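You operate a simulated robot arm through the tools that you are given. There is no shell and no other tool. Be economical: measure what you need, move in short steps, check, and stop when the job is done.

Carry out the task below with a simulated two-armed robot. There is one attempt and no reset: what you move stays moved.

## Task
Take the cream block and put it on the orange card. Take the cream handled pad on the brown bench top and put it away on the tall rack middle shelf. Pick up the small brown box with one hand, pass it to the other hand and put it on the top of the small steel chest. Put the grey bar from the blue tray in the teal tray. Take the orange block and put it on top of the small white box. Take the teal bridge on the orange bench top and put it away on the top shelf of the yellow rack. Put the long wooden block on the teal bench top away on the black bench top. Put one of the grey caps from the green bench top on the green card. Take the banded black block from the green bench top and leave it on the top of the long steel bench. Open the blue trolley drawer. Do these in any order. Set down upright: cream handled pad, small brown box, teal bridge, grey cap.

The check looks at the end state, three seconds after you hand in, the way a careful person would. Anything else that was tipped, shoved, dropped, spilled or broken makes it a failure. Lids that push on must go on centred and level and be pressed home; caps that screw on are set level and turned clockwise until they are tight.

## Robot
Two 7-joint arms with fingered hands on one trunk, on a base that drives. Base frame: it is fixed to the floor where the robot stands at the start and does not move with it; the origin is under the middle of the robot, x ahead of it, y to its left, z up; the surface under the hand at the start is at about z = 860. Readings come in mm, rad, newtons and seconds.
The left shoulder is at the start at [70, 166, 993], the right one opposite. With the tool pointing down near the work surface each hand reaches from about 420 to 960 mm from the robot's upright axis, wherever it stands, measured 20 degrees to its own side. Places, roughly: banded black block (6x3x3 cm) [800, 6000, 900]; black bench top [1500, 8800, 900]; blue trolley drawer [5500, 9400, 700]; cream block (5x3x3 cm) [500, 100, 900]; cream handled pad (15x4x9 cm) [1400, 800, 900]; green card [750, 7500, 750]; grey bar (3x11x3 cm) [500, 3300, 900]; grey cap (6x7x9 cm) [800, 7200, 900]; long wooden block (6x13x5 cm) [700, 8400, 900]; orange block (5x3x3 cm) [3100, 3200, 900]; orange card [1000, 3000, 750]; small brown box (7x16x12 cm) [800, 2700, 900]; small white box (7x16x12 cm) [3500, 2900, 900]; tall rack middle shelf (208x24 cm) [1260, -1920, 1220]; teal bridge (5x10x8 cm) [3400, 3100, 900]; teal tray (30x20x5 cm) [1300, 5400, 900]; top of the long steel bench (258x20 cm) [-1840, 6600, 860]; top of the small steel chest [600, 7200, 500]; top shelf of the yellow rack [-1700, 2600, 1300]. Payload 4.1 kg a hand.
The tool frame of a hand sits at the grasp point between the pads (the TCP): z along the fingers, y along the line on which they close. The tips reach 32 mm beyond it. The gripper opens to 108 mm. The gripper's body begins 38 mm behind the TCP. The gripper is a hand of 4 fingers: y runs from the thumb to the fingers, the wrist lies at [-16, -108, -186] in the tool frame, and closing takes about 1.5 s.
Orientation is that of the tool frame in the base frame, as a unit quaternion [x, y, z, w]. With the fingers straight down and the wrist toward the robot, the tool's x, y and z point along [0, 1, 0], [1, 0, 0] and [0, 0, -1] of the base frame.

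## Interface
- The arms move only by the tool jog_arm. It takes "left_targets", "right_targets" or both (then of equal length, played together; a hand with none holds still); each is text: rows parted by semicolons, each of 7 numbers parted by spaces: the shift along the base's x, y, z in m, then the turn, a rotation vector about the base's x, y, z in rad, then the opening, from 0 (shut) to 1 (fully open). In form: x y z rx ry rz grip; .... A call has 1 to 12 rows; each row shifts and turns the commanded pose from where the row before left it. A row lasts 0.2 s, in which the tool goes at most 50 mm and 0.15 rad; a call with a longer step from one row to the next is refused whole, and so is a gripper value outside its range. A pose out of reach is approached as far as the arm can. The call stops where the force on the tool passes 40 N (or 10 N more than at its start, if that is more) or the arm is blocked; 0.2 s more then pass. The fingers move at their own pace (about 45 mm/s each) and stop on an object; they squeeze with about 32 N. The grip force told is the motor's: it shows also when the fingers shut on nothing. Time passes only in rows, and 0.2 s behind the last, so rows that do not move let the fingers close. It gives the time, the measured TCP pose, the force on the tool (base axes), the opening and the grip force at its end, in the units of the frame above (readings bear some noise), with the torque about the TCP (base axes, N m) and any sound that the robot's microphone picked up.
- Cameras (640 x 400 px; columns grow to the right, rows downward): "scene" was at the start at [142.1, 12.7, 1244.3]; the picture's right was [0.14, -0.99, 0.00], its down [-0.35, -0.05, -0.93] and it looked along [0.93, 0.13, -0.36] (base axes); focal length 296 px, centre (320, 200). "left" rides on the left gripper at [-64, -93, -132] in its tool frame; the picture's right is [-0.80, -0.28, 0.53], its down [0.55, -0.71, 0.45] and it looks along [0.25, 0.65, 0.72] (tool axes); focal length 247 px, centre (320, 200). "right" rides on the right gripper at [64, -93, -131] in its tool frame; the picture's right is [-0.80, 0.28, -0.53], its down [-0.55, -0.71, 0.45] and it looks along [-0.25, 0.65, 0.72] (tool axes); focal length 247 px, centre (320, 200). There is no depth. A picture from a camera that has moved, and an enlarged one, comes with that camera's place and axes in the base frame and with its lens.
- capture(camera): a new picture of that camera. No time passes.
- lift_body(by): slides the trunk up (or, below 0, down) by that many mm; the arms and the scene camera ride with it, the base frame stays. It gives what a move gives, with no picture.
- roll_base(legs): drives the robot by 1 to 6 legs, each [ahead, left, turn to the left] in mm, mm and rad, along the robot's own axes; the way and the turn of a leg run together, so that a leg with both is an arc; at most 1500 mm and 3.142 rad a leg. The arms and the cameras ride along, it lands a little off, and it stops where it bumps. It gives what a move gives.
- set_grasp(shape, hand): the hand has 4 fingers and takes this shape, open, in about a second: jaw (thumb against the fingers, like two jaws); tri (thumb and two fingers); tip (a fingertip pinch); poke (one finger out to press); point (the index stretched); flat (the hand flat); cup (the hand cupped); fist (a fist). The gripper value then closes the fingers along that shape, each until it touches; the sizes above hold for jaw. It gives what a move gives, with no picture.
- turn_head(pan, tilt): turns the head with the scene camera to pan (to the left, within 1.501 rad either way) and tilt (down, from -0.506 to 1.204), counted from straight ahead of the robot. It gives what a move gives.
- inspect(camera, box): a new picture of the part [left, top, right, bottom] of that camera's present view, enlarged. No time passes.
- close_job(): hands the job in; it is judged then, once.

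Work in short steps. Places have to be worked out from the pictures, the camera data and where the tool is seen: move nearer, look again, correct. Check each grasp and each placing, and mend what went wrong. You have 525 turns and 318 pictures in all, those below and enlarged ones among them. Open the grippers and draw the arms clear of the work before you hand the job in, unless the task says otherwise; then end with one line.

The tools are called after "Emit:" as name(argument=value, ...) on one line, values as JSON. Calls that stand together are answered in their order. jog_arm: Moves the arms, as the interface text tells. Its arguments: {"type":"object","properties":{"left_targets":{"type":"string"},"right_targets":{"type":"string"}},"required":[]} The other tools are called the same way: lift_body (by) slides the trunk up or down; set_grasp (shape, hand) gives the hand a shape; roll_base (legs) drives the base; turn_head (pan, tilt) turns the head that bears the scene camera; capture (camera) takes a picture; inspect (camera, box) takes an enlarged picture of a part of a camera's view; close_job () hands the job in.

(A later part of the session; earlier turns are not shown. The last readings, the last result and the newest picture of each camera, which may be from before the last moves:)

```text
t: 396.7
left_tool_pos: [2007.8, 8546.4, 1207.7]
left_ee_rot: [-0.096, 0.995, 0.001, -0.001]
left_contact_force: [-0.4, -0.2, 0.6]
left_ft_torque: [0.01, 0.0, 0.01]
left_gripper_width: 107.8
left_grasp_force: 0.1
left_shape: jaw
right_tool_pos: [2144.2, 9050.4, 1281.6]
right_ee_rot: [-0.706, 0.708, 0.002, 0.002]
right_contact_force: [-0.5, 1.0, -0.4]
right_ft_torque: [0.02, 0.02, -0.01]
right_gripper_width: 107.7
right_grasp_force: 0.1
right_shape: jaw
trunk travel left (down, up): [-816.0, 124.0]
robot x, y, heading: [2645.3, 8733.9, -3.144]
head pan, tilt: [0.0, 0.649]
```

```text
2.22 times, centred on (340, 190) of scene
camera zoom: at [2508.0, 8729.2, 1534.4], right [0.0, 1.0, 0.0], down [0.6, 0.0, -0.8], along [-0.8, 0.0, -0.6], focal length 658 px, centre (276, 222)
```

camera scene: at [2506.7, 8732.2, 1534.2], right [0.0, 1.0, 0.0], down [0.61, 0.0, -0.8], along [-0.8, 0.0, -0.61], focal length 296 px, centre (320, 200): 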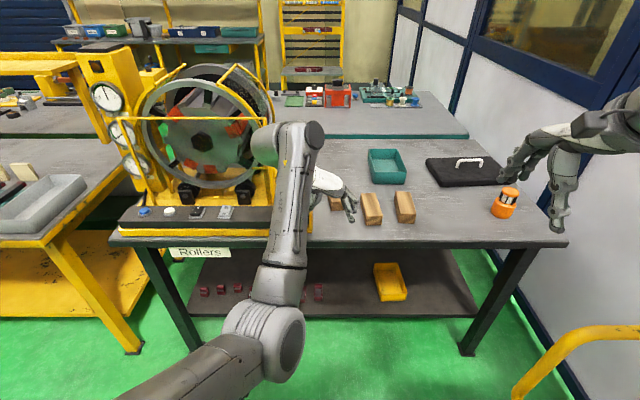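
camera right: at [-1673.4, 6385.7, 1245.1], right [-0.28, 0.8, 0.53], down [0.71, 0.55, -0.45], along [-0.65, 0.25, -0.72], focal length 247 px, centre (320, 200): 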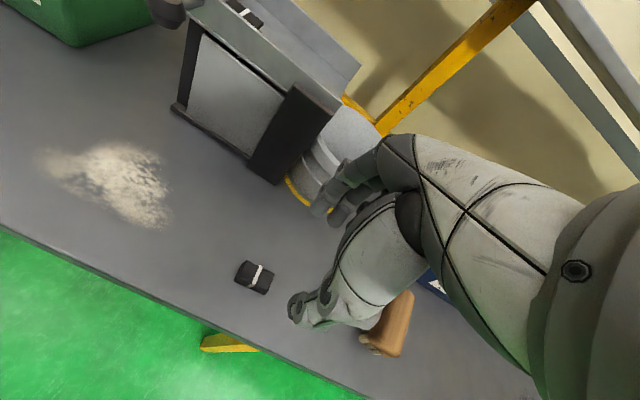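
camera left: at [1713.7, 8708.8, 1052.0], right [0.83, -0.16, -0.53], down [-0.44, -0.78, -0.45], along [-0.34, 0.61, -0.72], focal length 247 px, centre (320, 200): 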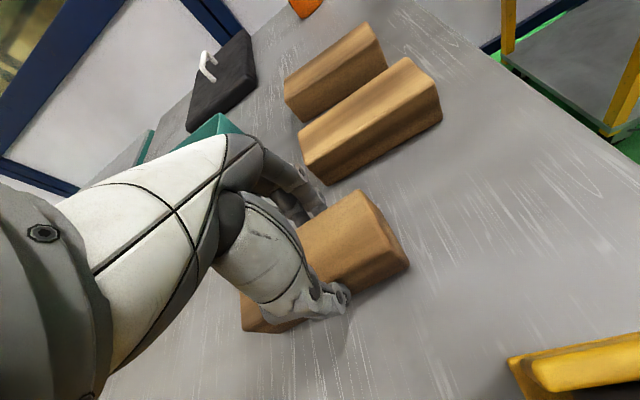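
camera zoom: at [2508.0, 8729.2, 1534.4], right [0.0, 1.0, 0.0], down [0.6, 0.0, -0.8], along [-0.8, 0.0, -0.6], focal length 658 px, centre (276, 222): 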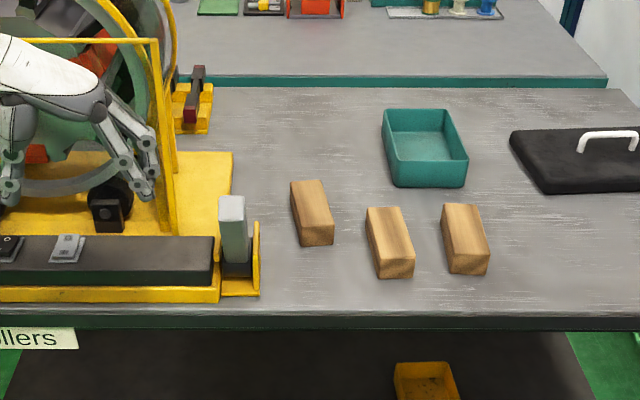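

All in order. Next the blue trolley drawer to the east; I turn around to look that way.

Emit:
roll_base(legs=[[0, 0, 1.571]])

Emit:
turn_head(pan=1.0, tilt=0.25)

Emit:
capture(camera="scene")

```text
t: 400.9
left_tool_pos: [2834.0, 8096.8, 1208.2]
left_ee_rot: [0.775, -0.632, 0.002, 0.002]
left_contact_force: [-0.2, 0.1, -0.1]
left_ft_torque: [0.01, -0.02, -0.01]
left_gripper_width: 107.8
left_grasp_force: 0.0
left_shape: jaw
right_tool_pos: [2330.0, 8227.8, 1280.1]
right_ee_rot: [1.0, 0.001, -0.001, -0.001]
right_contact_force: [-0.5, 0.1, -0.6]
right_ft_torque: [0.0, -0.02, -0.02]
right_gripper_width: 107.7
right_grasp_force: 0.0
right_shape: jaw
trunk travel left (down, up): [-816.0, 124.0]
robot x, y, heading: [2645.5, 8734.3, -1.56]
head pan, tilt: [0.0, 0.649]
```

```text
t: 402.2
left_tool_pos: [2834.3, 8096.1, 1208.1]
left_ee_rot: [0.775, -0.632, 0.001, 0.002]
left_contact_force: [-0.5, 0.2, -0.3]
left_ft_torque: [0.02, 0.0, 0.01]
left_gripper_width: 107.9
left_grasp_force: 0.1
left_shape: jaw
right_tool_pos: [2331.1, 8228.0, 1280.6]
right_ee_rot: [1.0, 0.002, -0.002, 0.0]
right_contact_force: [-0.9, -0.4, -0.1]
right_ft_torque: [0.01, -0.03, 0.01]
right_gripper_width: 107.6
right_grasp_force: 0.1
right_shape: jaw
trunk travel left (down, up): [-816.0, 124.0]
robot x, y, heading: [2646.9, 8734.7, -1.566]
head pan, tilt: [1.0, 0.25]
```

```text
171 pictures are left
camera scene: at [2724.6, 8632.0, 1570.8], right [-0.53, -0.85, 0.0], down [-0.21, 0.13, -0.97], along [0.82, -0.52, -0.25], focal length 296 px, centre (320, 200)
```

scene: 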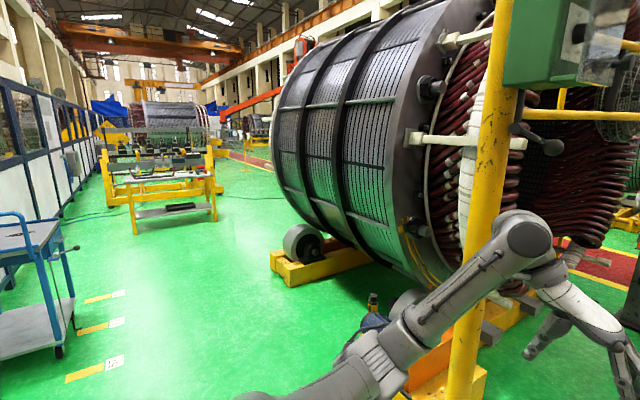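

The blue trolley stands near [5400, 9350], lane clear. I drive east and look at it.

Emit:
roll_base(legs=[[0, 0, 1.566], [1400, 0, 0], [500, 0, 0]])

Emit:
turn_head(pan=0.6, tilt=0.4)

Emit:
capture(camera="scene")

```text
t: 415.5
left_tool_pos: [5174.7, 8944.0, 1209.0]
left_ee_rot: [0.995, 0.103, 0.002, 0.001]
left_contact_force: [-0.1, -0.7, 0.8]
left_ft_torque: [0.02, -0.01, 0.04]
left_gripper_width: 108.1
left_grasp_force: 0.0
left_shape: jaw
right_tool_pos: [5046.8, 8440.1, 1281.0]
right_ee_rot: [0.704, 0.71, 0.0, 0.0]
right_contact_force: [-0.4, -0.2, 0.0]
right_ft_torque: [-0.01, -0.02, -0.01]
right_gripper_width: 107.5
right_grasp_force: 0.1
right_shape: jaw
trunk travel left (down, up): [-816.0, 124.0]
robot x, y, heading: [4542.9, 8752.9, 0.014]
head pan, tilt: [1.0, 0.25]
```

```text
t: 416.4
left_tool_pos: [5177.0, 8943.8, 1208.3]
left_ee_rot: [0.995, 0.103, 0.002, 0.0]
left_contact_force: [0.6, 0.3, 0.2]
left_ft_torque: [0.0, 0.03, -0.01]
left_gripper_width: 107.8
left_grasp_force: 0.0
left_shape: jaw
right_tool_pos: [5048.0, 8439.2, 1280.8]
right_ee_rot: [0.704, 0.71, -0.001, 0.001]
right_contact_force: [0.9, 0.2, 0.5]
right_ft_torque: [-0.01, 0.0, 0.01]
right_gripper_width: 107.7
right_grasp_force: 0.1
right_shape: jaw
trunk travel left (down, up): [-816.0, 124.0]
robot x, y, heading: [4540.2, 8753.4, 0.016]
head pan, tilt: [0.6, 0.4]
```

```text
170 pictures are left
camera scene: at [4666.6, 8806.2, 1556.9], right [0.58, -0.82, 0.0], down [-0.32, -0.22, -0.92], along [0.75, 0.53, -0.39], focal length 296 px, centre (320, 200)
```

scene: 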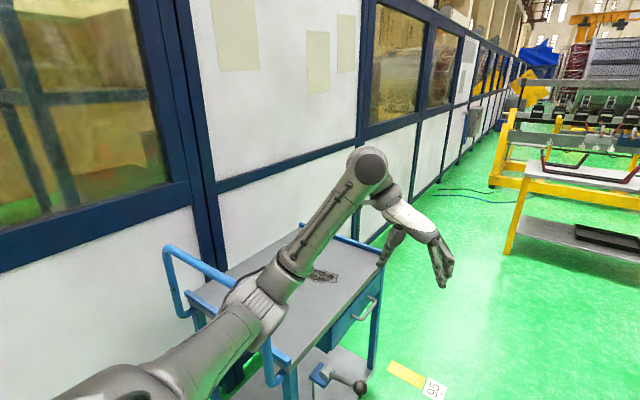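

The drawer is on the trolley's south side, handle near [5512, 9186, 700]. I place the robot south of it, facing north.

Emit:
roll_base(legs=[[0, -330, 0], [800, 0, 0], [0, 0, 1.56]])

Emit:
turn_head(pan=-0.1, tilt=0.8)

Emit:
capture(camera="scene")

```text
t: 426.3
left_tool_pos: [5183.7, 9073.9, 1208.0]
left_ee_rot: [0.643, 0.766, 0.001, -0.001]
left_contact_force: [0.2, -0.8, 0.1]
left_ft_torque: [0.01, 0.03, -0.01]
left_gripper_width: 107.7
left_grasp_force: 0.1
left_shape: jaw
right_tool_pos: [5684.0, 8929.1, 1280.1]
right_ee_rot: [0.012, 1.0, 0.0, 0.002]
right_contact_force: [0.0, 0.0, 0.9]
right_ft_torque: [0.0, 0.0, 0.03]
right_gripper_width: 107.8
right_grasp_force: 0.0
right_shape: jaw
trunk travel left (down, up): [-816.0, 124.0]
robot x, y, heading: [5356.2, 8433.4, 1.554]
head pan, tilt: [0.6, 0.4]
```

```text
t: 427.3
left_tool_pos: [5184.5, 9073.3, 1207.9]
left_ee_rot: [0.643, 0.766, 0.001, -0.001]
left_contact_force: [1.0, 0.1, 0.3]
left_ft_torque: [0.0, 0.02, -0.01]
left_gripper_width: 107.8
left_grasp_force: 0.2
left_shape: jaw
right_tool_pos: [5684.2, 8928.8, 1280.1]
right_ee_rot: [0.012, 1.0, 0.0, 0.001]
right_contact_force: [0.6, -1.0, 0.8]
right_ft_torque: [-0.03, 0.02, 0.0]
right_gripper_width: 107.8
right_grasp_force: 0.1
right_shape: jaw
trunk travel left (down, up): [-816.0, 124.0]
robot x, y, heading: [5353.4, 8429.7, 1.557]
head pan, tilt: [-0.099, 0.799]
```

```text
169 pictures are left
camera scene: at [5364.7, 8562.8, 1521.8], right [0.99, -0.12, 0.0], down [-0.08, -0.71, -0.7], along [0.08, 0.69, -0.72], focal length 296 px, centre (320, 200)
```

scene: 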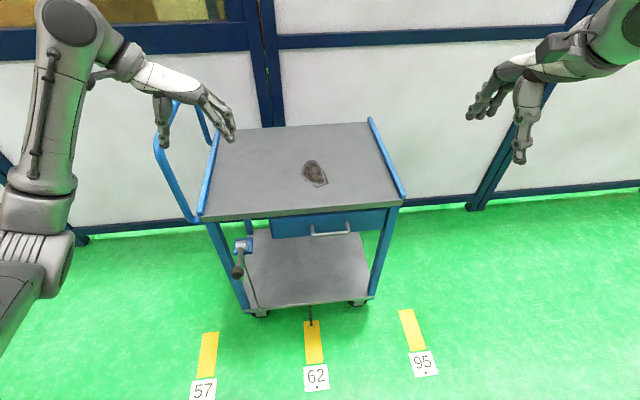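

I retract the left hand, lower the trunk and turn the right hand to point forward at the drawer handle (~[5480, 9195, 700]).

Emit:
jog_arm(left_targets="-0.02 -0.045 0 0 0 0 1;-0.02 -0.045 0 0 0 0 1;-0.02 -0.045 0 0 0 0 1;0 -0.045 0 0 0 0 1", right_targets="-0.04 -0.02 0 0 0 0 1;-0.04 -0.02 0 0 0 0 1;-0.04 -0.02 0 0 0 0 1;-0.04 0 0 0 0 0 1")

Emit:
lift_body(by=-400)

Emit:
jog_arm(right_targets="0 0 0 0.143 0 0 0.7;0 0 0 0.143 0 0 0.7;0 0 0 0.143 0 0 0.7;0 0 0 0.143 0 0 0.7;0 0 0 0.143 0 0 0.7;0 0 0 0.143 0 0 0.7;0 0 0 0.143 0 0 0.7;0 0 0 0.143 0 0 0.7;0 0 0 0.143 0 0 0.7;0 0 0 0.143 0 0 0.7;0 0 0 0.14 0 0 0.7")

```text
t: 428.3
left_tool_pos: [5120.4, 8893.7, 1207.5]
left_ee_rot: [0.644, 0.765, 0.001, 0.001]
left_contact_force: [-0.4, -0.1, 0.5]
left_ft_torque: [0.03, -0.07, 0.03]
left_gripper_width: 107.9
left_grasp_force: 0.0
left_shape: jaw
right_tool_pos: [5519.8, 8868.6, 1280.6]
right_ee_rot: [0.013, 1.0, 0.0, 0.002]
right_contact_force: [-0.1, 0.5, -0.8]
right_ft_torque: [0.01, 0.0, 0.03]
right_gripper_width: 107.8
right_grasp_force: 0.1
right_shape: jaw
trunk travel left (down, up): [-816.0, 124.0]
robot x, y, heading: [5356.9, 8435.0, 1.549]
head pan, tilt: [-0.099, 0.799]
```

```text
t: 432.2
left_tool_pos: [5122.3, 8894.1, 807.1]
left_ee_rot: [0.642, 0.766, 0.002, 0.0]
left_contact_force: [-0.6, 0.8, 0.3]
left_ft_torque: [0.0, -0.02, 0.0]
left_gripper_width: 108.2
left_grasp_force: 0.1
left_shape: jaw
right_tool_pos: [5523.7, 8869.6, 881.1]
right_ee_rot: [0.012, 1.0, -0.001, 0.001]
right_contact_force: [-0.5, -0.4, 0.5]
right_ft_torque: [0.0, -0.02, 0.03]
right_gripper_width: 107.9
right_grasp_force: 0.0
right_shape: jaw
trunk travel left (down, up): [-416.0, 524.0]
robot x, y, heading: [5351.4, 8432.3, 1.551]
head pan, tilt: [-0.099, 0.799]
```

```text
t: 434.6
left_tool_pos: [5123.4, 8893.8, 807.7]
left_ee_rot: [0.643, 0.766, 0.001, -0.002]
left_contact_force: [-0.1, 0.7, 1.0]
left_ft_torque: [0.02, 0.0, -0.01]
left_gripper_width: 107.8
left_grasp_force: 0.0
left_shape: jaw
right_tool_pos: [5582.8, 9000.4, 964.8]
right_ee_rot: [0.01, 0.867, 0.499, -0.006]
right_contact_force: [-0.1, 0.0, -0.2]
right_ft_torque: [-0.04, 0.01, 0.0]
right_gripper_width: 75.7
right_grasp_force: 0.0
right_shape: jaw
right hand out of reach, approached as far as the arm can: row 2, 3, 4, 5, 6, 7, 8, 9, 10, 11
trunk travel left (down, up): [-416.0, 524.0]
robot x, y, heading: [5354.4, 8433.2, 1.554]
head pan, tilt: [-0.099, 0.799]
```

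Pitch reached 60°, which works as a hooking grip. I move the hand down in front of the handle and look.

Emit:
jog_arm(right_targets="-0.0175 0.005 -0.041 0 0 0 0.7;-0.0175 0.005 -0.041 0 0 0 0.7;-0.0175 0.005 -0.041 0 0 0 0.7;-0.0175 0.005 -0.041 0 0 0 0.7;-0.0175 0.005 -0.041 0 0 0 0.7;-0.0175 0.005 -0.041 0 0 0 0.7")

Emit:
capture(camera="right")

Emit:
capture(camera="scene")

```text
t: 436.0
left_tool_pos: [5122.6, 8893.8, 809.8]
left_ee_rot: [0.643, 0.766, 0.001, -0.001]
left_contact_force: [0.8, -0.4, 0.1]
left_ft_torque: [-0.01, 0.0, 0.0]
left_gripper_width: 107.8
left_grasp_force: 0.0
left_shape: jaw
right_tool_pos: [5584.3, 9001.0, 958.1]
right_ee_rot: [0.009, 0.868, 0.496, -0.006]
right_contact_force: [-0.9, 0.4, 0.3]
right_ft_torque: [0.03, -0.01, -0.04]
right_gripper_width: 75.6
right_grasp_force: 0.1
right_shape: jaw
right hand out of reach, approached as far as the arm can: row 1, 2, 3, 4, 5, 6
trunk travel left (down, up): [-416.0, 524.0]
robot x, y, heading: [5355.6, 8430.8, 1.546]
head pan, tilt: [-0.099, 0.799]
```

```text
168 pictures are left
camera right: at [5518.6, 8841.4, 946.9], right [0.81, -0.32, 0.5], down [0.53, 0.02, -0.85], along [0.26, 0.95, 0.19], focal length 247 px, centre (320, 200)
```

right: 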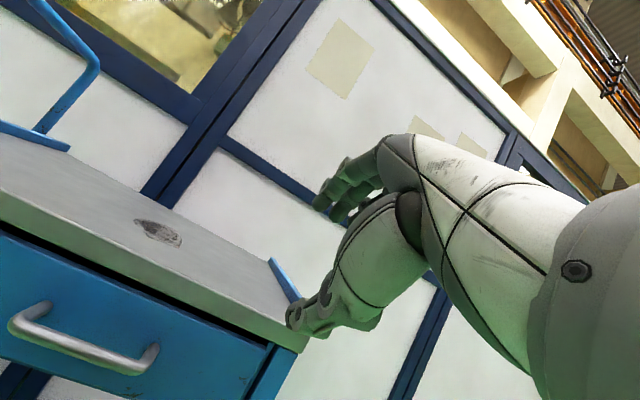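

```text
167 pictures are left
camera scene: at [5364.6, 8562.6, 1121.8], right [0.99, -0.12, 0.0], down [-0.08, -0.71, -0.7], along [0.08, 0.69, -0.72], focal length 296 px, centre (320, 200)
```

scene: 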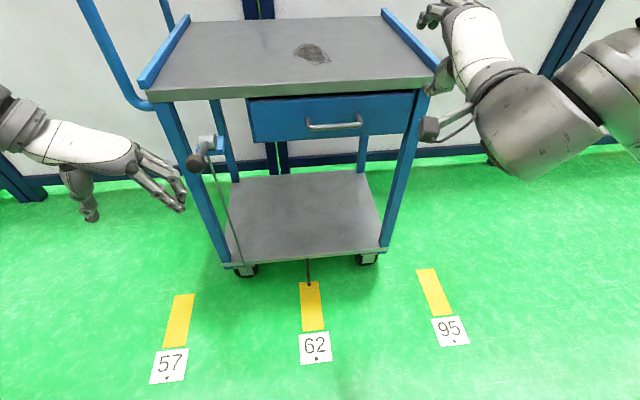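

Triangulated handle: bar at [5408–5530, 9169, 745]. I retract the left hand, lower the trunk 200 mm and shift left so that the right hand faces it.

Emit:
jog_arm(left_targets="0 -0.04 0.02 0 0 0 1;0 -0.04 0.02 0 0 0 1;0 -0.04 0.02 0 0 0 1", right_targets="0 0 0 0 0 0 0.5;0 0 0 0 0 0 0.5;0 0 0 0 0 0 0.5")

Emit:
lift_body(by=-186)

Emit:
roll_base(legs=[[0, 112, 0], [85, 0, 0]])

Emit:
capture(camera="right")

Emit:
capture(camera="scene")

```text
t: 436.8
left_tool_pos: [5108.6, 8787.5, 864.6]
left_ee_rot: [0.649, 0.761, 0.002, 0.007]
left_contact_force: [1.0, -0.4, 1.1]
left_ft_torque: [0.07, 0.06, 0.03]
left_gripper_width: 107.7
left_grasp_force: 0.0
left_shape: jaw
left hand out of reach, approached as far as the arm can: row 2, 3
right_tool_pos: [5585.9, 8996.1, 960.6]
right_ee_rot: [0.009, 0.868, 0.497, -0.007]
right_contact_force: [-0.5, -0.4, 0.3]
right_ft_torque: [0.01, -0.01, 0.03]
right_gripper_width: 54.4
right_grasp_force: 0.2
right_shape: jaw
trunk travel left (down, up): [-416.0, 524.0]
robot x, y, heading: [5353.2, 8437.3, 1.548]
head pan, tilt: [-0.099, 0.799]
```

```text
t: 438.8
left_tool_pos: [5106.8, 8790.1, 677.1]
left_ee_rot: [0.648, 0.762, 0.0, 0.007]
left_contact_force: [-0.5, -0.6, 0.0]
left_ft_torque: [-0.02, 0.0, 0.03]
left_gripper_width: 108.0
left_grasp_force: 0.0
left_shape: jaw
right_tool_pos: [5584.3, 8999.8, 771.6]
right_ee_rot: [0.008, 0.868, 0.496, -0.006]
right_contact_force: [0.0, -0.2, 0.1]
right_ft_torque: [0.02, -0.04, 0.02]
right_gripper_width: 54.4
right_grasp_force: 0.2
right_shape: jaw
trunk travel left (down, up): [-230.0, 710.0]
robot x, y, heading: [5351.1, 8429.5, 1.55]
head pan, tilt: [-0.099, 0.799]
```

```text
t: 440.7
left_tool_pos: [4995.8, 8876.6, 676.6]
left_ee_rot: [0.647, 0.762, 0.0, 0.007]
left_contact_force: [-0.8, -0.3, -0.2]
left_ft_torque: [0.0, -0.02, 0.03]
left_gripper_width: 108.4
left_grasp_force: 0.1
left_shape: jaw
right_tool_pos: [5473.4, 9087.6, 772.6]
right_ee_rot: [0.008, 0.869, 0.495, -0.007]
right_contact_force: [-0.2, -0.2, -0.1]
right_ft_torque: [0.02, 0.01, 0.03]
right_gripper_width: 54.2
right_grasp_force: 0.0
right_shape: jaw
trunk travel left (down, up): [-230.0, 710.0]
robot x, y, heading: [5244.9, 8517.9, 1.556]
head pan, tilt: [-0.099, 0.799]
```

```text
166 pictures are left
camera right: at [5407.3, 8927.8, 760.7], right [0.81, -0.32, 0.5], down [0.53, 0.02, -0.85], along [0.26, 0.95, 0.19], focal length 247 px, centre (320, 200)
```

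right: 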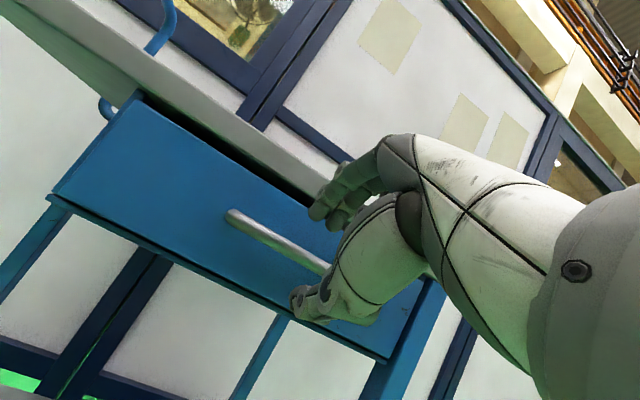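

```text
165 pictures are left
camera scene: at [5253.4, 8649.1, 935.7], right [0.99, -0.12, 0.0], down [-0.08, -0.71, -0.7], along [0.08, 0.69, -0.72], focal length 296 px, centre (320, 200)
```

scene: 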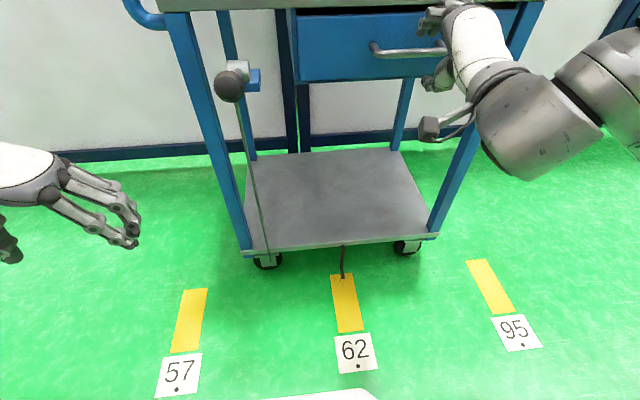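

Lower by 14 mm and roll ahead 66 mm to bring the bar between thumb and fingers.

Emit:
lift_body(by=-14)

Emit:
roll_base(legs=[[66, 0, 0]])

Emit:
capture(camera="right")

```text
t: 441.3
left_tool_pos: [4994.8, 8876.0, 662.1]
left_ee_rot: [0.647, 0.762, 0.0, 0.006]
left_contact_force: [0.5, -0.2, 0.4]
left_ft_torque: [-0.03, 0.0, 0.0]
left_gripper_width: 108.2
left_grasp_force: 0.0
left_shape: jaw
right_tool_pos: [5473.2, 9086.7, 758.9]
right_ee_rot: [0.008, 0.869, 0.495, -0.006]
right_contact_force: [-0.6, 0.1, 0.9]
right_ft_torque: [0.01, 0.02, 0.03]
right_gripper_width: 54.1
right_grasp_force: 0.0
right_shape: jaw
trunk travel left (down, up): [-216.0, 724.0]
robot x, y, heading: [5247.2, 8521.4, 1.554]
head pan, tilt: [-0.099, 0.799]
```

```text
t: 442.3
left_tool_pos: [4995.6, 8941.5, 662.7]
left_ee_rot: [0.648, 0.762, 0.0, 0.005]
left_contact_force: [0.0, 0.3, -0.5]
left_ft_torque: [0.0, 0.0, -0.02]
left_gripper_width: 107.8
left_grasp_force: 0.0
left_shape: jaw
right_tool_pos: [5473.4, 9149.9, 760.4]
right_ee_rot: [0.008, 0.868, 0.496, -0.006]
right_contact_force: [-1.1, -22.8, 2.1]
right_ft_torque: [0.36, -0.02, -0.1]
right_gripper_width: 50.4
right_grasp_force: 0.1
right_shape: jaw
trunk travel left (down, up): [-216.0, 724.0]
robot x, y, heading: [5242.4, 8582.3, 1.554]
head pan, tilt: [-0.099, 0.799]
```

```text
164 pictures are left
camera right: at [5407.9, 8991.1, 748.0], right [0.81, -0.32, 0.5], down [0.53, 0.03, -0.85], along [0.26, 0.95, 0.19], focal length 247 px, centre (320, 200)
```

right: 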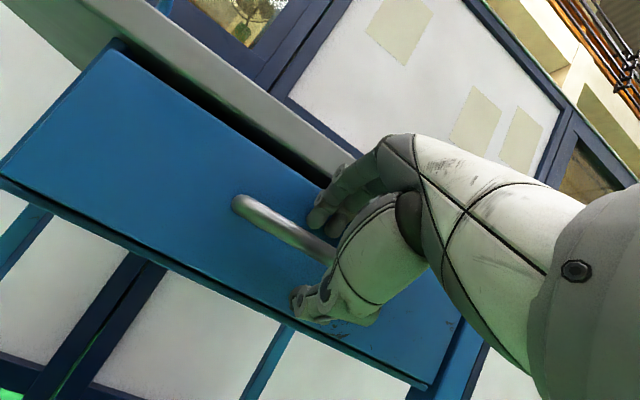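

Fingertips touch the drawer front; I ease back 6 mm and close on the bar.

Emit:
roll_base(legs=[[-6, 0, 0]])

Emit:
jog_arm(right_targets="0 0 0 0 0 0 0.3;0 0 0 0 0 0 0.1;0 0 0 0 0 0 0;0 0 0 0 0 0 0;0 0 0 0 0 0 0;0 0 0 0 0 0 0")

Emit:
capture(camera="right")

```text
t: 443.1
left_tool_pos: [4996.9, 8936.4, 662.9]
left_ee_rot: [0.648, 0.762, 0.001, 0.006]
left_contact_force: [0.6, -0.6, -0.7]
left_ft_torque: [0.04, 0.02, -0.02]
left_gripper_width: 108.1
left_grasp_force: 0.1
left_shape: jaw
right_tool_pos: [5473.1, 9146.0, 759.5]
right_ee_rot: [0.007, 0.868, 0.496, -0.008]
right_contact_force: [-0.2, -4.2, 2.1]
right_ft_torque: [0.13, -0.01, 0.01]
right_gripper_width: 53.4
right_grasp_force: 0.0
right_shape: jaw
trunk travel left (down, up): [-216.0, 724.0]
robot x, y, heading: [5245.0, 8576.5, 1.556]
head pan, tilt: [-0.099, 0.799]
```

```text
t: 444.4
left_tool_pos: [4996.5, 8936.1, 662.0]
left_ee_rot: [0.648, 0.762, 0.0, 0.007]
left_contact_force: [0.1, -0.4, -0.2]
left_ft_torque: [0.03, -0.04, 0.02]
left_gripper_width: 107.9
left_grasp_force: 0.0
left_shape: jaw
right_tool_pos: [5474.2, 9147.5, 757.1]
right_ee_rot: [0.008, 0.869, 0.494, -0.007]
right_contact_force: [-0.6, 0.6, -9.4]
right_ft_torque: [-0.02, 0.02, -0.02]
right_gripper_width: 1.5
right_grasp_force: 32.1
right_shape: jaw
trunk travel left (down, up): [-216.0, 724.0]
robot x, y, heading: [5246.8, 8576.7, 1.555]
head pan, tilt: [-0.099, 0.799]
```

```text
163 pictures are left
camera right: at [5408.1, 8987.4, 745.8], right [0.81, -0.32, 0.5], down [0.53, 0.02, -0.85], along [0.26, 0.95, 0.19], focal length 247 px, centre (320, 200)
```

right: 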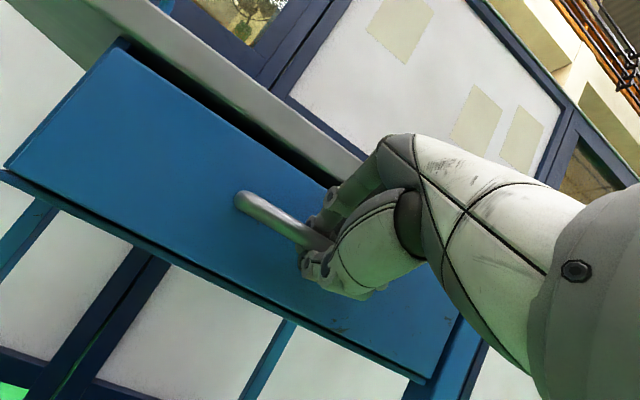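

The fingers enclose the bar. I pull back gently 80 mm and check.

Emit:
roll_base(legs=[[-80, 0, 0]])

Emit:
capture(camera="scene")

```text
t: 445.5
left_tool_pos: [4995.1, 8856.7, 662.3]
left_ee_rot: [0.647, 0.762, -0.001, 0.006]
left_contact_force: [0.2, 0.4, -0.5]
left_ft_torque: [-0.01, -0.01, -0.01]
left_gripper_width: 108.3
left_grasp_force: 0.1
left_shape: jaw
right_tool_pos: [5474.4, 9067.6, 758.1]
right_ee_rot: [0.007, 0.869, 0.495, -0.007]
right_contact_force: [3.6, -0.4, -12.9]
right_ft_torque: [-0.08, -0.03, 0.04]
right_gripper_width: 2.0
right_grasp_force: 31.8
right_shape: jaw
trunk travel left (down, up): [-216.0, 724.0]
robot x, y, heading: [5243.3, 8502.4, 1.553]
head pan, tilt: [-0.099, 0.799]
```

```text
162 pictures are left
camera scene: at [5253.8, 8629.9, 921.6], right [0.99, -0.12, 0.0], down [-0.08, -0.71, -0.7], along [0.08, 0.69, -0.72], focal length 296 px, centre (320, 200)
```

scene: 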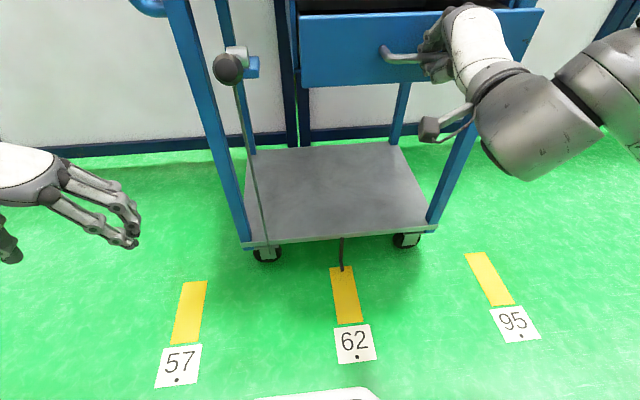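

The drawer slides out and the trolley stays put. I pull 150 mm more.

Emit:
roll_base(legs=[[-100, 0, 0]])

Emit:
roll_base(legs=[[-70, 0, 0]])

Emit:
capture(camera="scene")

```text
t: 446.6
left_tool_pos: [4993.9, 8757.4, 662.3]
left_ee_rot: [0.647, 0.762, -0.001, 0.007]
left_contact_force: [0.2, 1.0, -0.7]
left_ft_torque: [-0.02, 0.02, 0.01]
left_gripper_width: 108.1
left_grasp_force: 0.0
left_shape: jaw
right_tool_pos: [5472.0, 8969.1, 756.5]
right_ee_rot: [0.009, 0.869, 0.495, -0.007]
right_contact_force: [11.6, -1.2, -12.1]
right_ft_torque: [-0.05, -0.13, 0.02]
right_gripper_width: 2.3
right_grasp_force: 32.6
right_shape: jaw
trunk travel left (down, up): [-216.0, 724.0]
robot x, y, heading: [5242.2, 8399.5, 1.553]
head pan, tilt: [-0.099, 0.799]
```

```text
t: 447.7
left_tool_pos: [4992.8, 8687.1, 662.0]
left_ee_rot: [0.647, 0.762, 0.0, 0.007]
left_contact_force: [0.0, 0.1, -0.9]
left_ft_torque: [0.01, 0.0, -0.01]
left_gripper_width: 108.1
left_grasp_force: 0.0
left_shape: jaw
right_tool_pos: [5470.9, 8898.5, 757.4]
right_ee_rot: [0.008, 0.87, 0.493, -0.007]
right_contact_force: [11.6, 0.2, -11.7]
right_ft_torque: [-0.05, -0.16, 0.01]
right_gripper_width: 2.3
right_grasp_force: 32.4
right_shape: jaw
trunk travel left (down, up): [-216.0, 724.0]
robot x, y, heading: [5238.4, 8326.7, 1.548]
head pan, tilt: [-0.099, 0.799]
```

```text
161 pictures are left
camera scene: at [5251.6, 8460.0, 921.6], right [0.99, -0.12, 0.0], down [-0.08, -0.71, -0.7], along [0.08, 0.69, -0.72], focal length 296 px, centre (320, 200)
```

scene: 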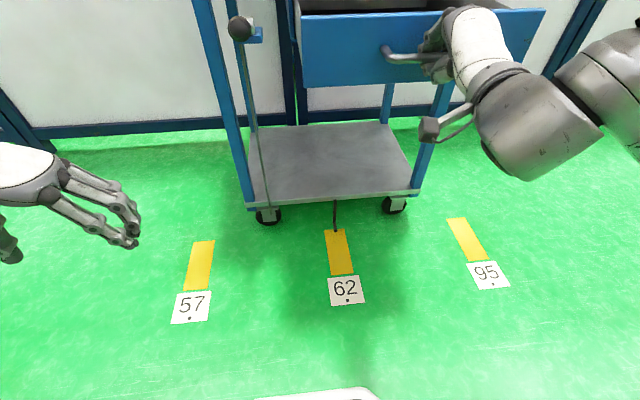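

Emit:
roll_base(legs=[[-50, 0, 0]])

Emit:
capture(camera="scene")

```text
t: 448.6
left_tool_pos: [4991.0, 8636.9, 662.6]
left_ee_rot: [0.647, 0.762, -0.001, 0.006]
left_contact_force: [-0.4, 1.1, 1.0]
left_ft_torque: [-0.01, -0.06, 0.0]
left_gripper_width: 108.0
left_grasp_force: 0.0
left_shape: jaw
right_tool_pos: [5470.4, 8848.5, 756.6]
right_ee_rot: [0.008, 0.869, 0.494, -0.007]
right_contact_force: [10.8, -0.5, -12.1]
right_ft_torque: [-0.01, -0.11, 0.03]
right_gripper_width: 1.9
right_grasp_force: 31.7
right_shape: jaw
trunk travel left (down, up): [-216.0, 724.0]
robot x, y, heading: [5241.6, 8276.2, 1.553]
head pan, tilt: [-0.099, 0.799]
```

```text
160 pictures are left
camera scene: at [5250.6, 8409.9, 921.6], right [0.99, -0.12, 0.0], down [-0.08, -0.71, -0.7], along [0.08, 0.69, -0.72], focal length 296 px, centre (320, 200)
```

scene: 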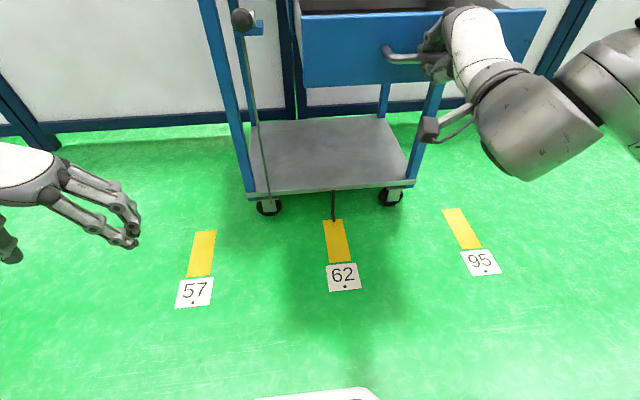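

Opened about 300 mm with the trolley unmoved. I release the bar and back off.

Emit:
jog_arm(right_targets="0 0 0 0 0 0 0.3;0 0 0 0 0 0 0.6;0 0 0 0 0 0 0.6;0 0 0 0 0 0 0.6;0 0 0 0 0 0 0.6;0 0 0 0 0 0 0.6")

Emit:
roll_base(legs=[[-60, 0, 0]])

Emit:
capture(camera="right")

```text
t: 450.0
left_tool_pos: [4991.1, 8636.8, 662.0]
left_ee_rot: [0.648, 0.762, 0.0, 0.007]
left_contact_force: [0.5, 0.2, 0.2]
left_ft_torque: [-0.02, 0.01, 0.0]
left_gripper_width: 107.9
left_grasp_force: 0.1
left_shape: jaw
right_tool_pos: [5469.3, 8847.3, 757.4]
right_ee_rot: [0.006, 0.869, 0.494, -0.007]
right_contact_force: [-0.2, -1.0, -0.2]
right_ft_torque: [-0.01, -0.01, 0.03]
right_gripper_width: 63.9
right_grasp_force: 0.1
right_shape: jaw
trunk travel left (down, up): [-216.0, 724.0]
robot x, y, heading: [5239.0, 8281.6, 1.554]
head pan, tilt: [-0.099, 0.799]
```

```text
t: 451.0
left_tool_pos: [4989.1, 8575.0, 662.1]
left_ee_rot: [0.647, 0.763, 0.0, 0.007]
left_contact_force: [1.0, -0.1, 1.0]
left_ft_torque: [0.0, -0.03, 0.0]
left_gripper_width: 108.1
left_grasp_force: 0.0
left_shape: jaw
right_tool_pos: [5468.8, 8787.8, 756.9]
right_ee_rot: [0.008, 0.87, 0.494, -0.006]
right_contact_force: [0.0, 0.1, 0.1]
right_ft_torque: [0.0, 0.03, -0.02]
right_gripper_width: 64.7
right_grasp_force: 0.1
right_shape: jaw
trunk travel left (down, up): [-216.0, 724.0]
robot x, y, heading: [5238.0, 8221.4, 1.556]
head pan, tilt: [-0.099, 0.799]
```

```text
159 pictures are left
camera right: at [5401.9, 8627.8, 746.5], right [0.8, -0.32, 0.5], down [0.53, 0.02, -0.85], along [0.26, 0.95, 0.19], focal length 247 px, centre (320, 200)
```

right: 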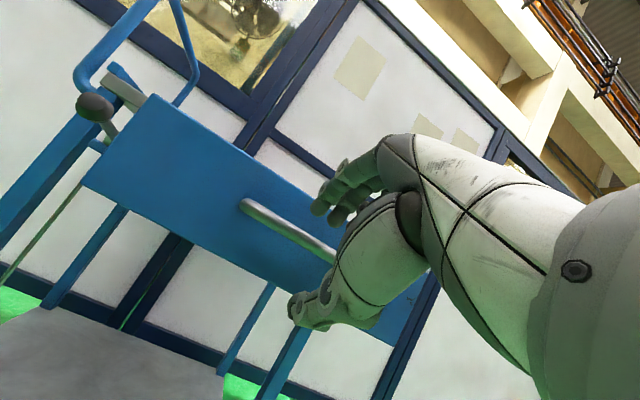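

The drawer is open and free. I back off, raise the trunk, turn the hand down again, and travel back west and south towards the orange bench.

Emit:
roll_base(legs=[[-150, 0, 0]])

Emit:
lift_body(by=400)

Emit:
lift_body(by=200)

Emit:
jog_arm(right_targets="0 0 0 -0.131 0 0 1;0 0 0 -0.131 0 0 1;0 0 0 -0.131 0 0 1;0 0 0 -0.131 0 0 1;0 0 0 -0.131 0 0 1;0 0 0 -0.131 0 0 1;0 0 0 -0.131 0 0 1;0 0 0 -0.13 0 0 1")

Emit:
roll_base(legs=[[420, 0, 0], [0, 1400, 0], [0, 1400, 0]])

Emit:
turn_head(pan=0, tilt=0.4)

Emit:
capture(camera="scene")

```text
t: 452.3
left_tool_pos: [4988.1, 8428.8, 662.4]
left_ee_rot: [0.648, 0.762, -0.001, 0.007]
left_contact_force: [0.2, 0.0, -0.4]
left_ft_torque: [-0.01, 0.0, 0.03]
left_gripper_width: 107.9
left_grasp_force: 0.1
left_shape: jaw
right_tool_pos: [5465.3, 8639.4, 758.8]
right_ee_rot: [0.008, 0.869, 0.494, -0.007]
right_contact_force: [-0.8, -0.1, 0.0]
right_ft_torque: [0.01, 0.02, -0.01]
right_gripper_width: 64.3
right_grasp_force: 0.1
right_shape: jaw
trunk travel left (down, up): [-216.0, 724.0]
robot x, y, heading: [5235.6, 8069.0, 1.55]
head pan, tilt: [-0.099, 0.799]
```

```text
t: 456.2
left_tool_pos: [4986.8, 8429.1, 1060.8]
left_ee_rot: [0.646, 0.763, 0.001, 0.007]
left_contact_force: [0.7, -0.2, 0.7]
left_ft_torque: [0.01, -0.01, 0.0]
left_gripper_width: 108.2
left_grasp_force: 0.0
left_shape: jaw
right_tool_pos: [5464.9, 8638.8, 1157.0]
right_ee_rot: [0.008, 0.869, 0.494, -0.007]
right_contact_force: [0.2, 0.7, 0.0]
right_ft_torque: [0.0, 0.01, -0.02]
right_gripper_width: 64.7
right_grasp_force: 0.0
right_shape: jaw
trunk travel left (down, up): [-616.0, 324.0]
robot x, y, heading: [5236.2, 8072.1, 1.548]
head pan, tilt: [-0.099, 0.799]
```

```text
t: 458.3
left_tool_pos: [4987.4, 8428.2, 1262.4]
left_ee_rot: [0.646, 0.763, 0.0, 0.007]
left_contact_force: [-0.3, -0.4, -0.3]
left_ft_torque: [-0.03, 0.01, -0.02]
left_gripper_width: 108.2
left_grasp_force: 0.1
left_shape: jaw
right_tool_pos: [5465.7, 8639.8, 1357.7]
right_ee_rot: [0.008, 0.869, 0.494, -0.006]
right_contact_force: [-0.1, -0.2, 0.2]
right_ft_torque: [0.02, 0.01, 0.02]
right_gripper_width: 64.1
right_grasp_force: 0.1
right_shape: jaw
trunk travel left (down, up): [-816.0, 124.0]
robot x, y, heading: [5232.6, 8068.1, 1.553]
head pan, tilt: [-0.099, 0.799]
```

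```text
t: 460.1
left_tool_pos: [4987.1, 8427.7, 1262.0]
left_ee_rot: [0.647, 0.762, 0.0, 0.006]
left_contact_force: [0.4, 0.6, 0.2]
left_ft_torque: [0.03, -0.01, -0.02]
left_gripper_width: 107.8
left_grasp_force: 0.1
left_shape: jaw
right_tool_pos: [5464.3, 8641.3, 1357.4]
right_ee_rot: [0.009, 1.0, -0.009, -0.001]
right_contact_force: [-0.8, -0.4, -0.7]
right_ft_torque: [-0.01, 0.01, 0.01]
right_gripper_width: 107.7
right_grasp_force: 0.0
right_shape: jaw
trunk travel left (down, up): [-816.0, 124.0]
robot x, y, heading: [5237.9, 8071.1, 1.555]
head pan, tilt: [-0.099, 0.799]
```

```text
t: 476.0
left_tool_pos: [2157.4, 8861.0, 1262.1]
left_ee_rot: [0.643, 0.766, 0.001, 0.007]
left_contact_force: [-0.1, -0.1, 0.0]
left_ft_torque: [-0.01, 0.06, 0.01]
left_gripper_width: 107.9
left_grasp_force: 0.0
left_shape: jaw
right_tool_pos: [2634.0, 9078.3, 1356.8]
right_ee_rot: [0.004, 1.0, -0.007, -0.001]
right_contact_force: [0.3, 0.1, 0.1]
right_ft_torque: [0.01, 0.0, -0.01]
right_gripper_width: 107.9
right_grasp_force: 0.1
right_shape: jaw
trunk travel left (down, up): [-816.0, 124.0]
robot x, y, heading: [2411.0, 8506.8, 1.569]
head pan, tilt: [-0.099, 0.799]
```

```text
t: 476.9
left_tool_pos: [2157.1, 8861.1, 1262.7]
left_ee_rot: [0.643, 0.766, -0.001, 0.007]
left_contact_force: [0.3, 0.6, -0.5]
left_ft_torque: [-0.03, 0.0, -0.02]
left_gripper_width: 108.0
left_grasp_force: 0.1
left_shape: jaw
right_tool_pos: [2633.3, 9078.6, 1357.0]
right_ee_rot: [0.004, 1.0, -0.007, -0.001]
right_contact_force: [-0.4, -0.2, 0.3]
right_ft_torque: [0.0, 0.02, -0.01]
right_gripper_width: 107.9
right_grasp_force: 0.1
right_shape: jaw
trunk travel left (down, up): [-816.0, 124.0]
robot x, y, heading: [2414.4, 8509.7, 1.563]
head pan, tilt: [0.0, 0.4]
```

```text
158 pictures are left
camera scene: at [2410.9, 8649.6, 1556.8], right [1.0, -0.01, 0.0], down [0.0, -0.39, -0.92], along [0.0, 0.92, -0.39], focal length 296 px, centre (320, 200)
```

scene: 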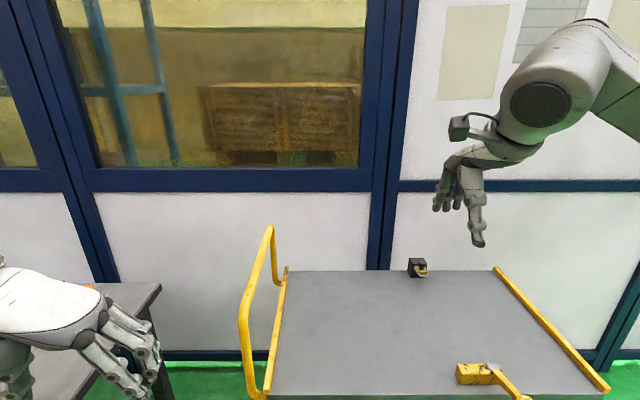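

Back down the lane southwards to the corridor, then turn to face east.

Emit:
roll_base(legs=[[-1430, 0, 0], [-1430, 0, 0], [-1400, 0, 0], [0, 0, -1.571]])

Emit:
turn_head(pan=-0.7, tilt=0.4)

Emit:
capture(camera="scene")

```text
t: 501.1
left_tool_pos: [2745.5, 4506.1, 1263.1]
left_ee_rot: [0.996, 0.087, -0.004, 0.006]
left_contact_force: [0.6, -0.6, -0.3]
left_ft_torque: [0.02, 0.01, -0.05]
left_gripper_width: 108.1
left_grasp_force: 0.0
left_shape: jaw
right_tool_pos: [2964.7, 4031.4, 1358.1]
right_ee_rot: [0.71, 0.704, -0.004, -0.006]
right_contact_force: [-0.3, -0.6, -0.1]
right_ft_torque: [0.02, -0.03, 0.0]
right_gripper_width: 108.0
right_grasp_force: 0.1
right_shape: jaw
trunk travel left (down, up): [-816.0, 124.0]
robot x, y, heading: [2392.6, 4251.1, 0.001]
head pan, tilt: [0.0, 0.4]
```

```text
t: 502.1
left_tool_pos: [2745.9, 4505.5, 1261.9]
left_ee_rot: [0.996, 0.087, -0.004, 0.005]
left_contact_force: [-0.4, -0.5, -0.3]
left_ft_torque: [0.0, 0.01, 0.01]
left_gripper_width: 108.0
left_grasp_force: 0.0
left_shape: jaw
right_tool_pos: [2965.1, 4031.0, 1357.8]
right_ee_rot: [0.71, 0.704, -0.004, -0.005]
right_contact_force: [-0.1, 0.1, -0.1]
right_ft_torque: [0.0, 0.04, -0.02]
right_gripper_width: 107.8
right_grasp_force: 0.1
right_shape: jaw
trunk travel left (down, up): [-816.0, 124.0]
robot x, y, heading: [2395.3, 4254.8, -0.004]
head pan, tilt: [-0.7, 0.4]
```

```text
157 pictures are left
camera scene: at [2513.2, 4192.7, 1556.9], right [-0.65, -0.76, 0.0], down [-0.3, 0.25, -0.92], along [0.7, -0.6, -0.39], focal length 296 px, centre (320, 200)
```

scene: 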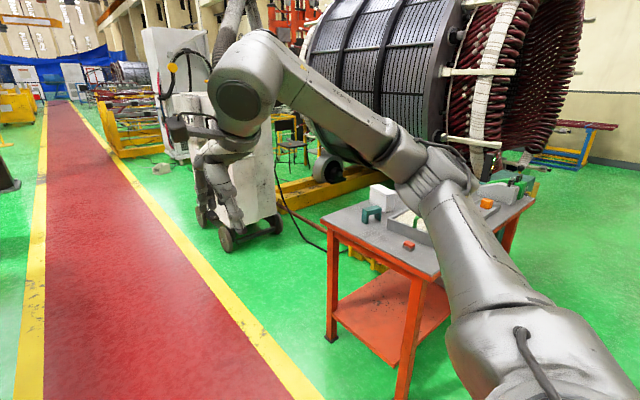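

The orange table: orange block ≈[3102, 3186], teal bridge ≈[3360, 3124], white box ≈[3430, 2960]. I go to its north side, facing south.

Emit:
roll_base(legs=[[880, 0, 0], [0, 0, -1.571], [300, 0, 0]])

Emit:
turn_head(pan=0.0, tilt=0.75)

Emit:
capture(camera="scene")

```text
t: 512.2
left_tool_pos: [3515.9, 3587.5, 1263.8]
left_ee_rot: [0.764, -0.645, -0.005, 0.0]
left_contact_force: [-0.2, 0.5, -0.8]
left_ft_torque: [-0.01, 0.0, 0.01]
left_gripper_width: 108.0
left_grasp_force: 0.0
left_shape: jaw
right_tool_pos: [3039.0, 3374.0, 1358.0]
right_ee_rot: [1.0, -0.007, 0.001, -0.007]
right_contact_force: [0.2, -0.4, 0.6]
right_ft_torque: [0.01, 0.01, 0.02]
right_gripper_width: 107.5
right_grasp_force: 0.0
right_shape: jaw
trunk travel left (down, up): [-816.0, 124.0]
robot x, y, heading: [3267.0, 3941.9, -1.582]
head pan, tilt: [-0.7, 0.4]
```

```text
t: 513.3
left_tool_pos: [3516.3, 3587.2, 1261.6]
left_ee_rot: [0.764, -0.645, -0.007, 0.001]
left_contact_force: [-1.2, 0.6, 0.7]
left_ft_torque: [0.02, 0.01, 0.0]
left_gripper_width: 108.1
left_grasp_force: 0.0
left_shape: jaw
right_tool_pos: [3038.8, 3371.8, 1356.5]
right_ee_rot: [1.0, -0.008, 0.0, -0.007]
right_contact_force: [-0.7, 0.0, -0.3]
right_ft_torque: [-0.01, 0.0, 0.0]
right_gripper_width: 107.9
right_grasp_force: 0.1
right_shape: jaw
trunk travel left (down, up): [-816.0, 124.0]
robot x, y, heading: [3267.6, 3942.4, -1.581]
head pan, tilt: [0.0, 0.75]
```

```text
156 pictures are left
camera scene: at [3263.7, 3808.9, 1525.9], right [-1.0, 0.01, 0.0], down [0.01, 0.68, -0.73], along [-0.01, -0.73, -0.68], focal length 296 px, centre (320, 200)
```

scene: 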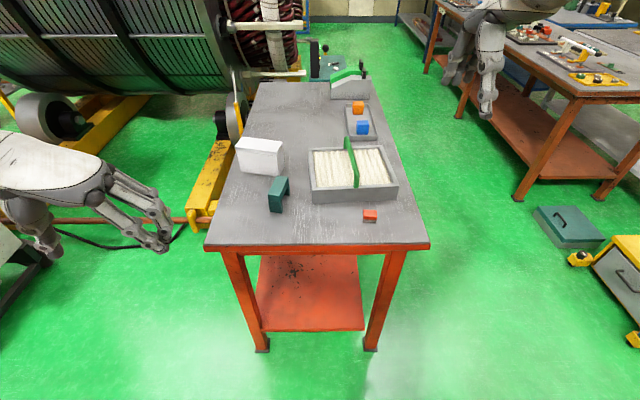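

Emit:
inspect(camera="scene", box=[200, 80, 440, 260])

```text
2.22 times, centred on (320, 170) of scene
camera zoom: at [3263.7, 3808.9, 1525.9], right [-1.0, 0.01, 0.0], down [0.01, 0.68, -0.73], along [-0.01, -0.73, -0.68], focal length 658 px, centre (320, 267)
```

zoom: 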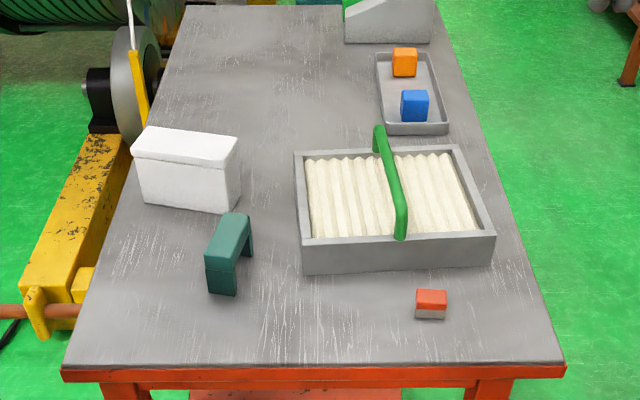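

The orange-topped block at [3104, 3188] matches the listing. I roll closer and bring the right hand over it.

Emit:
jog_arm(right_targets="0 0.045 0 0 0 0 0.7;0 0.045 0 0 0 0 0.7;0 0.045 0 0 0 0 0.7;0 0.045 0 0 0 0 0.7")

Emit:
roll_base(legs=[[220, 35, 0.01]])

Emit:
jog_arm(right_targets="0.005 -0.02 -0.045 0 0 0 0.7;0.005 -0.02 -0.045 0 0 0 0.7;0.005 -0.02 -0.045 0 0 0 0.7;0.005 -0.02 -0.045 0 0 0 0.7;0.005 -0.02 -0.045 0 0 0 0.7;0.005 -0.02 -0.045 0 0 0 0.7")

Emit:
capture(camera="right")

Emit:
capture(camera="scene")

```text
t: 514.3
left_tool_pos: [3515.7, 3588.3, 1262.6]
left_ee_rot: [0.764, -0.645, -0.006, 0.0]
left_contact_force: [-0.9, 0.0, 0.3]
left_ft_torque: [-0.02, 0.01, 0.01]
left_gripper_width: 107.9
left_grasp_force: 0.1
left_shape: jaw
right_tool_pos: [3037.4, 3554.8, 1358.2]
right_ee_rot: [1.0, -0.007, 0.001, -0.006]
right_contact_force: [0.1, 0.2, -0.4]
right_ft_torque: [-0.01, 0.03, -0.02]
right_gripper_width: 76.1
right_grasp_force: 0.2
right_shape: jaw
trunk travel left (down, up): [-816.0, 124.0]
robot x, y, heading: [3268.5, 3941.6, -1.582]
head pan, tilt: [0.0, 0.75]
```

```text
t: 516.0
left_tool_pos: [3551.9, 3370.9, 1263.8]
left_ee_rot: [0.767, -0.642, -0.006, 0.0]
left_contact_force: [0.0, 0.1, 0.5]
left_ft_torque: [-0.02, 0.03, -0.03]
left_gripper_width: 108.2
left_grasp_force: 0.2
left_shape: jaw
right_tool_pos: [3076.1, 3332.9, 1357.9]
right_ee_rot: [1.0, -0.003, 0.001, -0.005]
right_contact_force: [0.1, 0.5, 0.5]
right_ft_torque: [0.03, -0.01, 0.02]
right_gripper_width: 75.8
right_grasp_force: 0.0
right_shape: jaw
trunk travel left (down, up): [-816.0, 124.0]
robot x, y, heading: [3299.8, 3723.3, -1.573]
head pan, tilt: [0.0, 0.75]
```

```text
t: 517.4
left_tool_pos: [3553.8, 3368.4, 1262.7]
left_ee_rot: [0.767, -0.641, -0.008, 0.0]
left_contact_force: [-0.9, -0.1, 0.3]
left_ft_torque: [0.0, 0.0, -0.02]
left_gripper_width: 108.1
left_grasp_force: 0.1
left_shape: jaw
right_tool_pos: [3104.9, 3212.5, 1086.3]
right_ee_rot: [1.0, -0.002, 0.001, -0.007]
right_contact_force: [-0.5, 0.9, -0.7]
right_ft_torque: [0.01, 0.0, 0.0]
right_gripper_width: 76.1
right_grasp_force: 0.0
right_shape: jaw
trunk travel left (down, up): [-816.0, 124.0]
robot x, y, heading: [3300.5, 3723.9, -1.572]
head pan, tilt: [0.0, 0.75]
```

```text
154 pictures are left
camera right: at [3170.2, 3302.3, 1219.6], right [-0.8, -0.29, 0.53], down [-0.55, 0.71, -0.44], along [-0.25, -0.64, -0.73], focal length 247 px, centre (320, 200)
```

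right: 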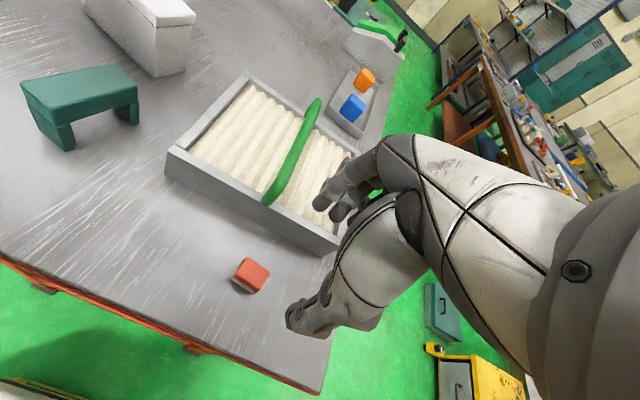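

```text
153 pictures are left
camera scene: at [3298.7, 3588.0, 1525.7], right [-1.0, 0.0, 0.0], down [0.0, 0.68, -0.73], along [0.0, -0.73, -0.68], focal length 296 px, centre (320, 200)
```

scene: 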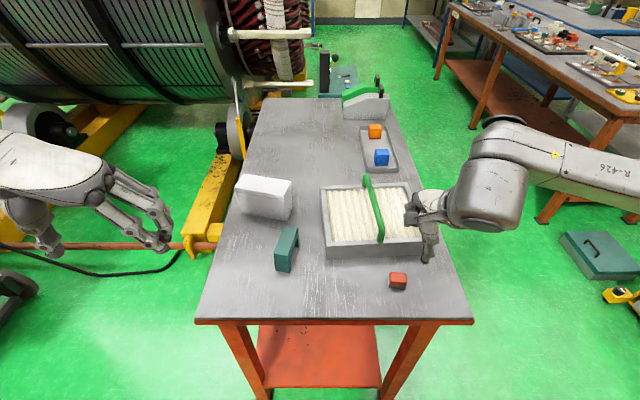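

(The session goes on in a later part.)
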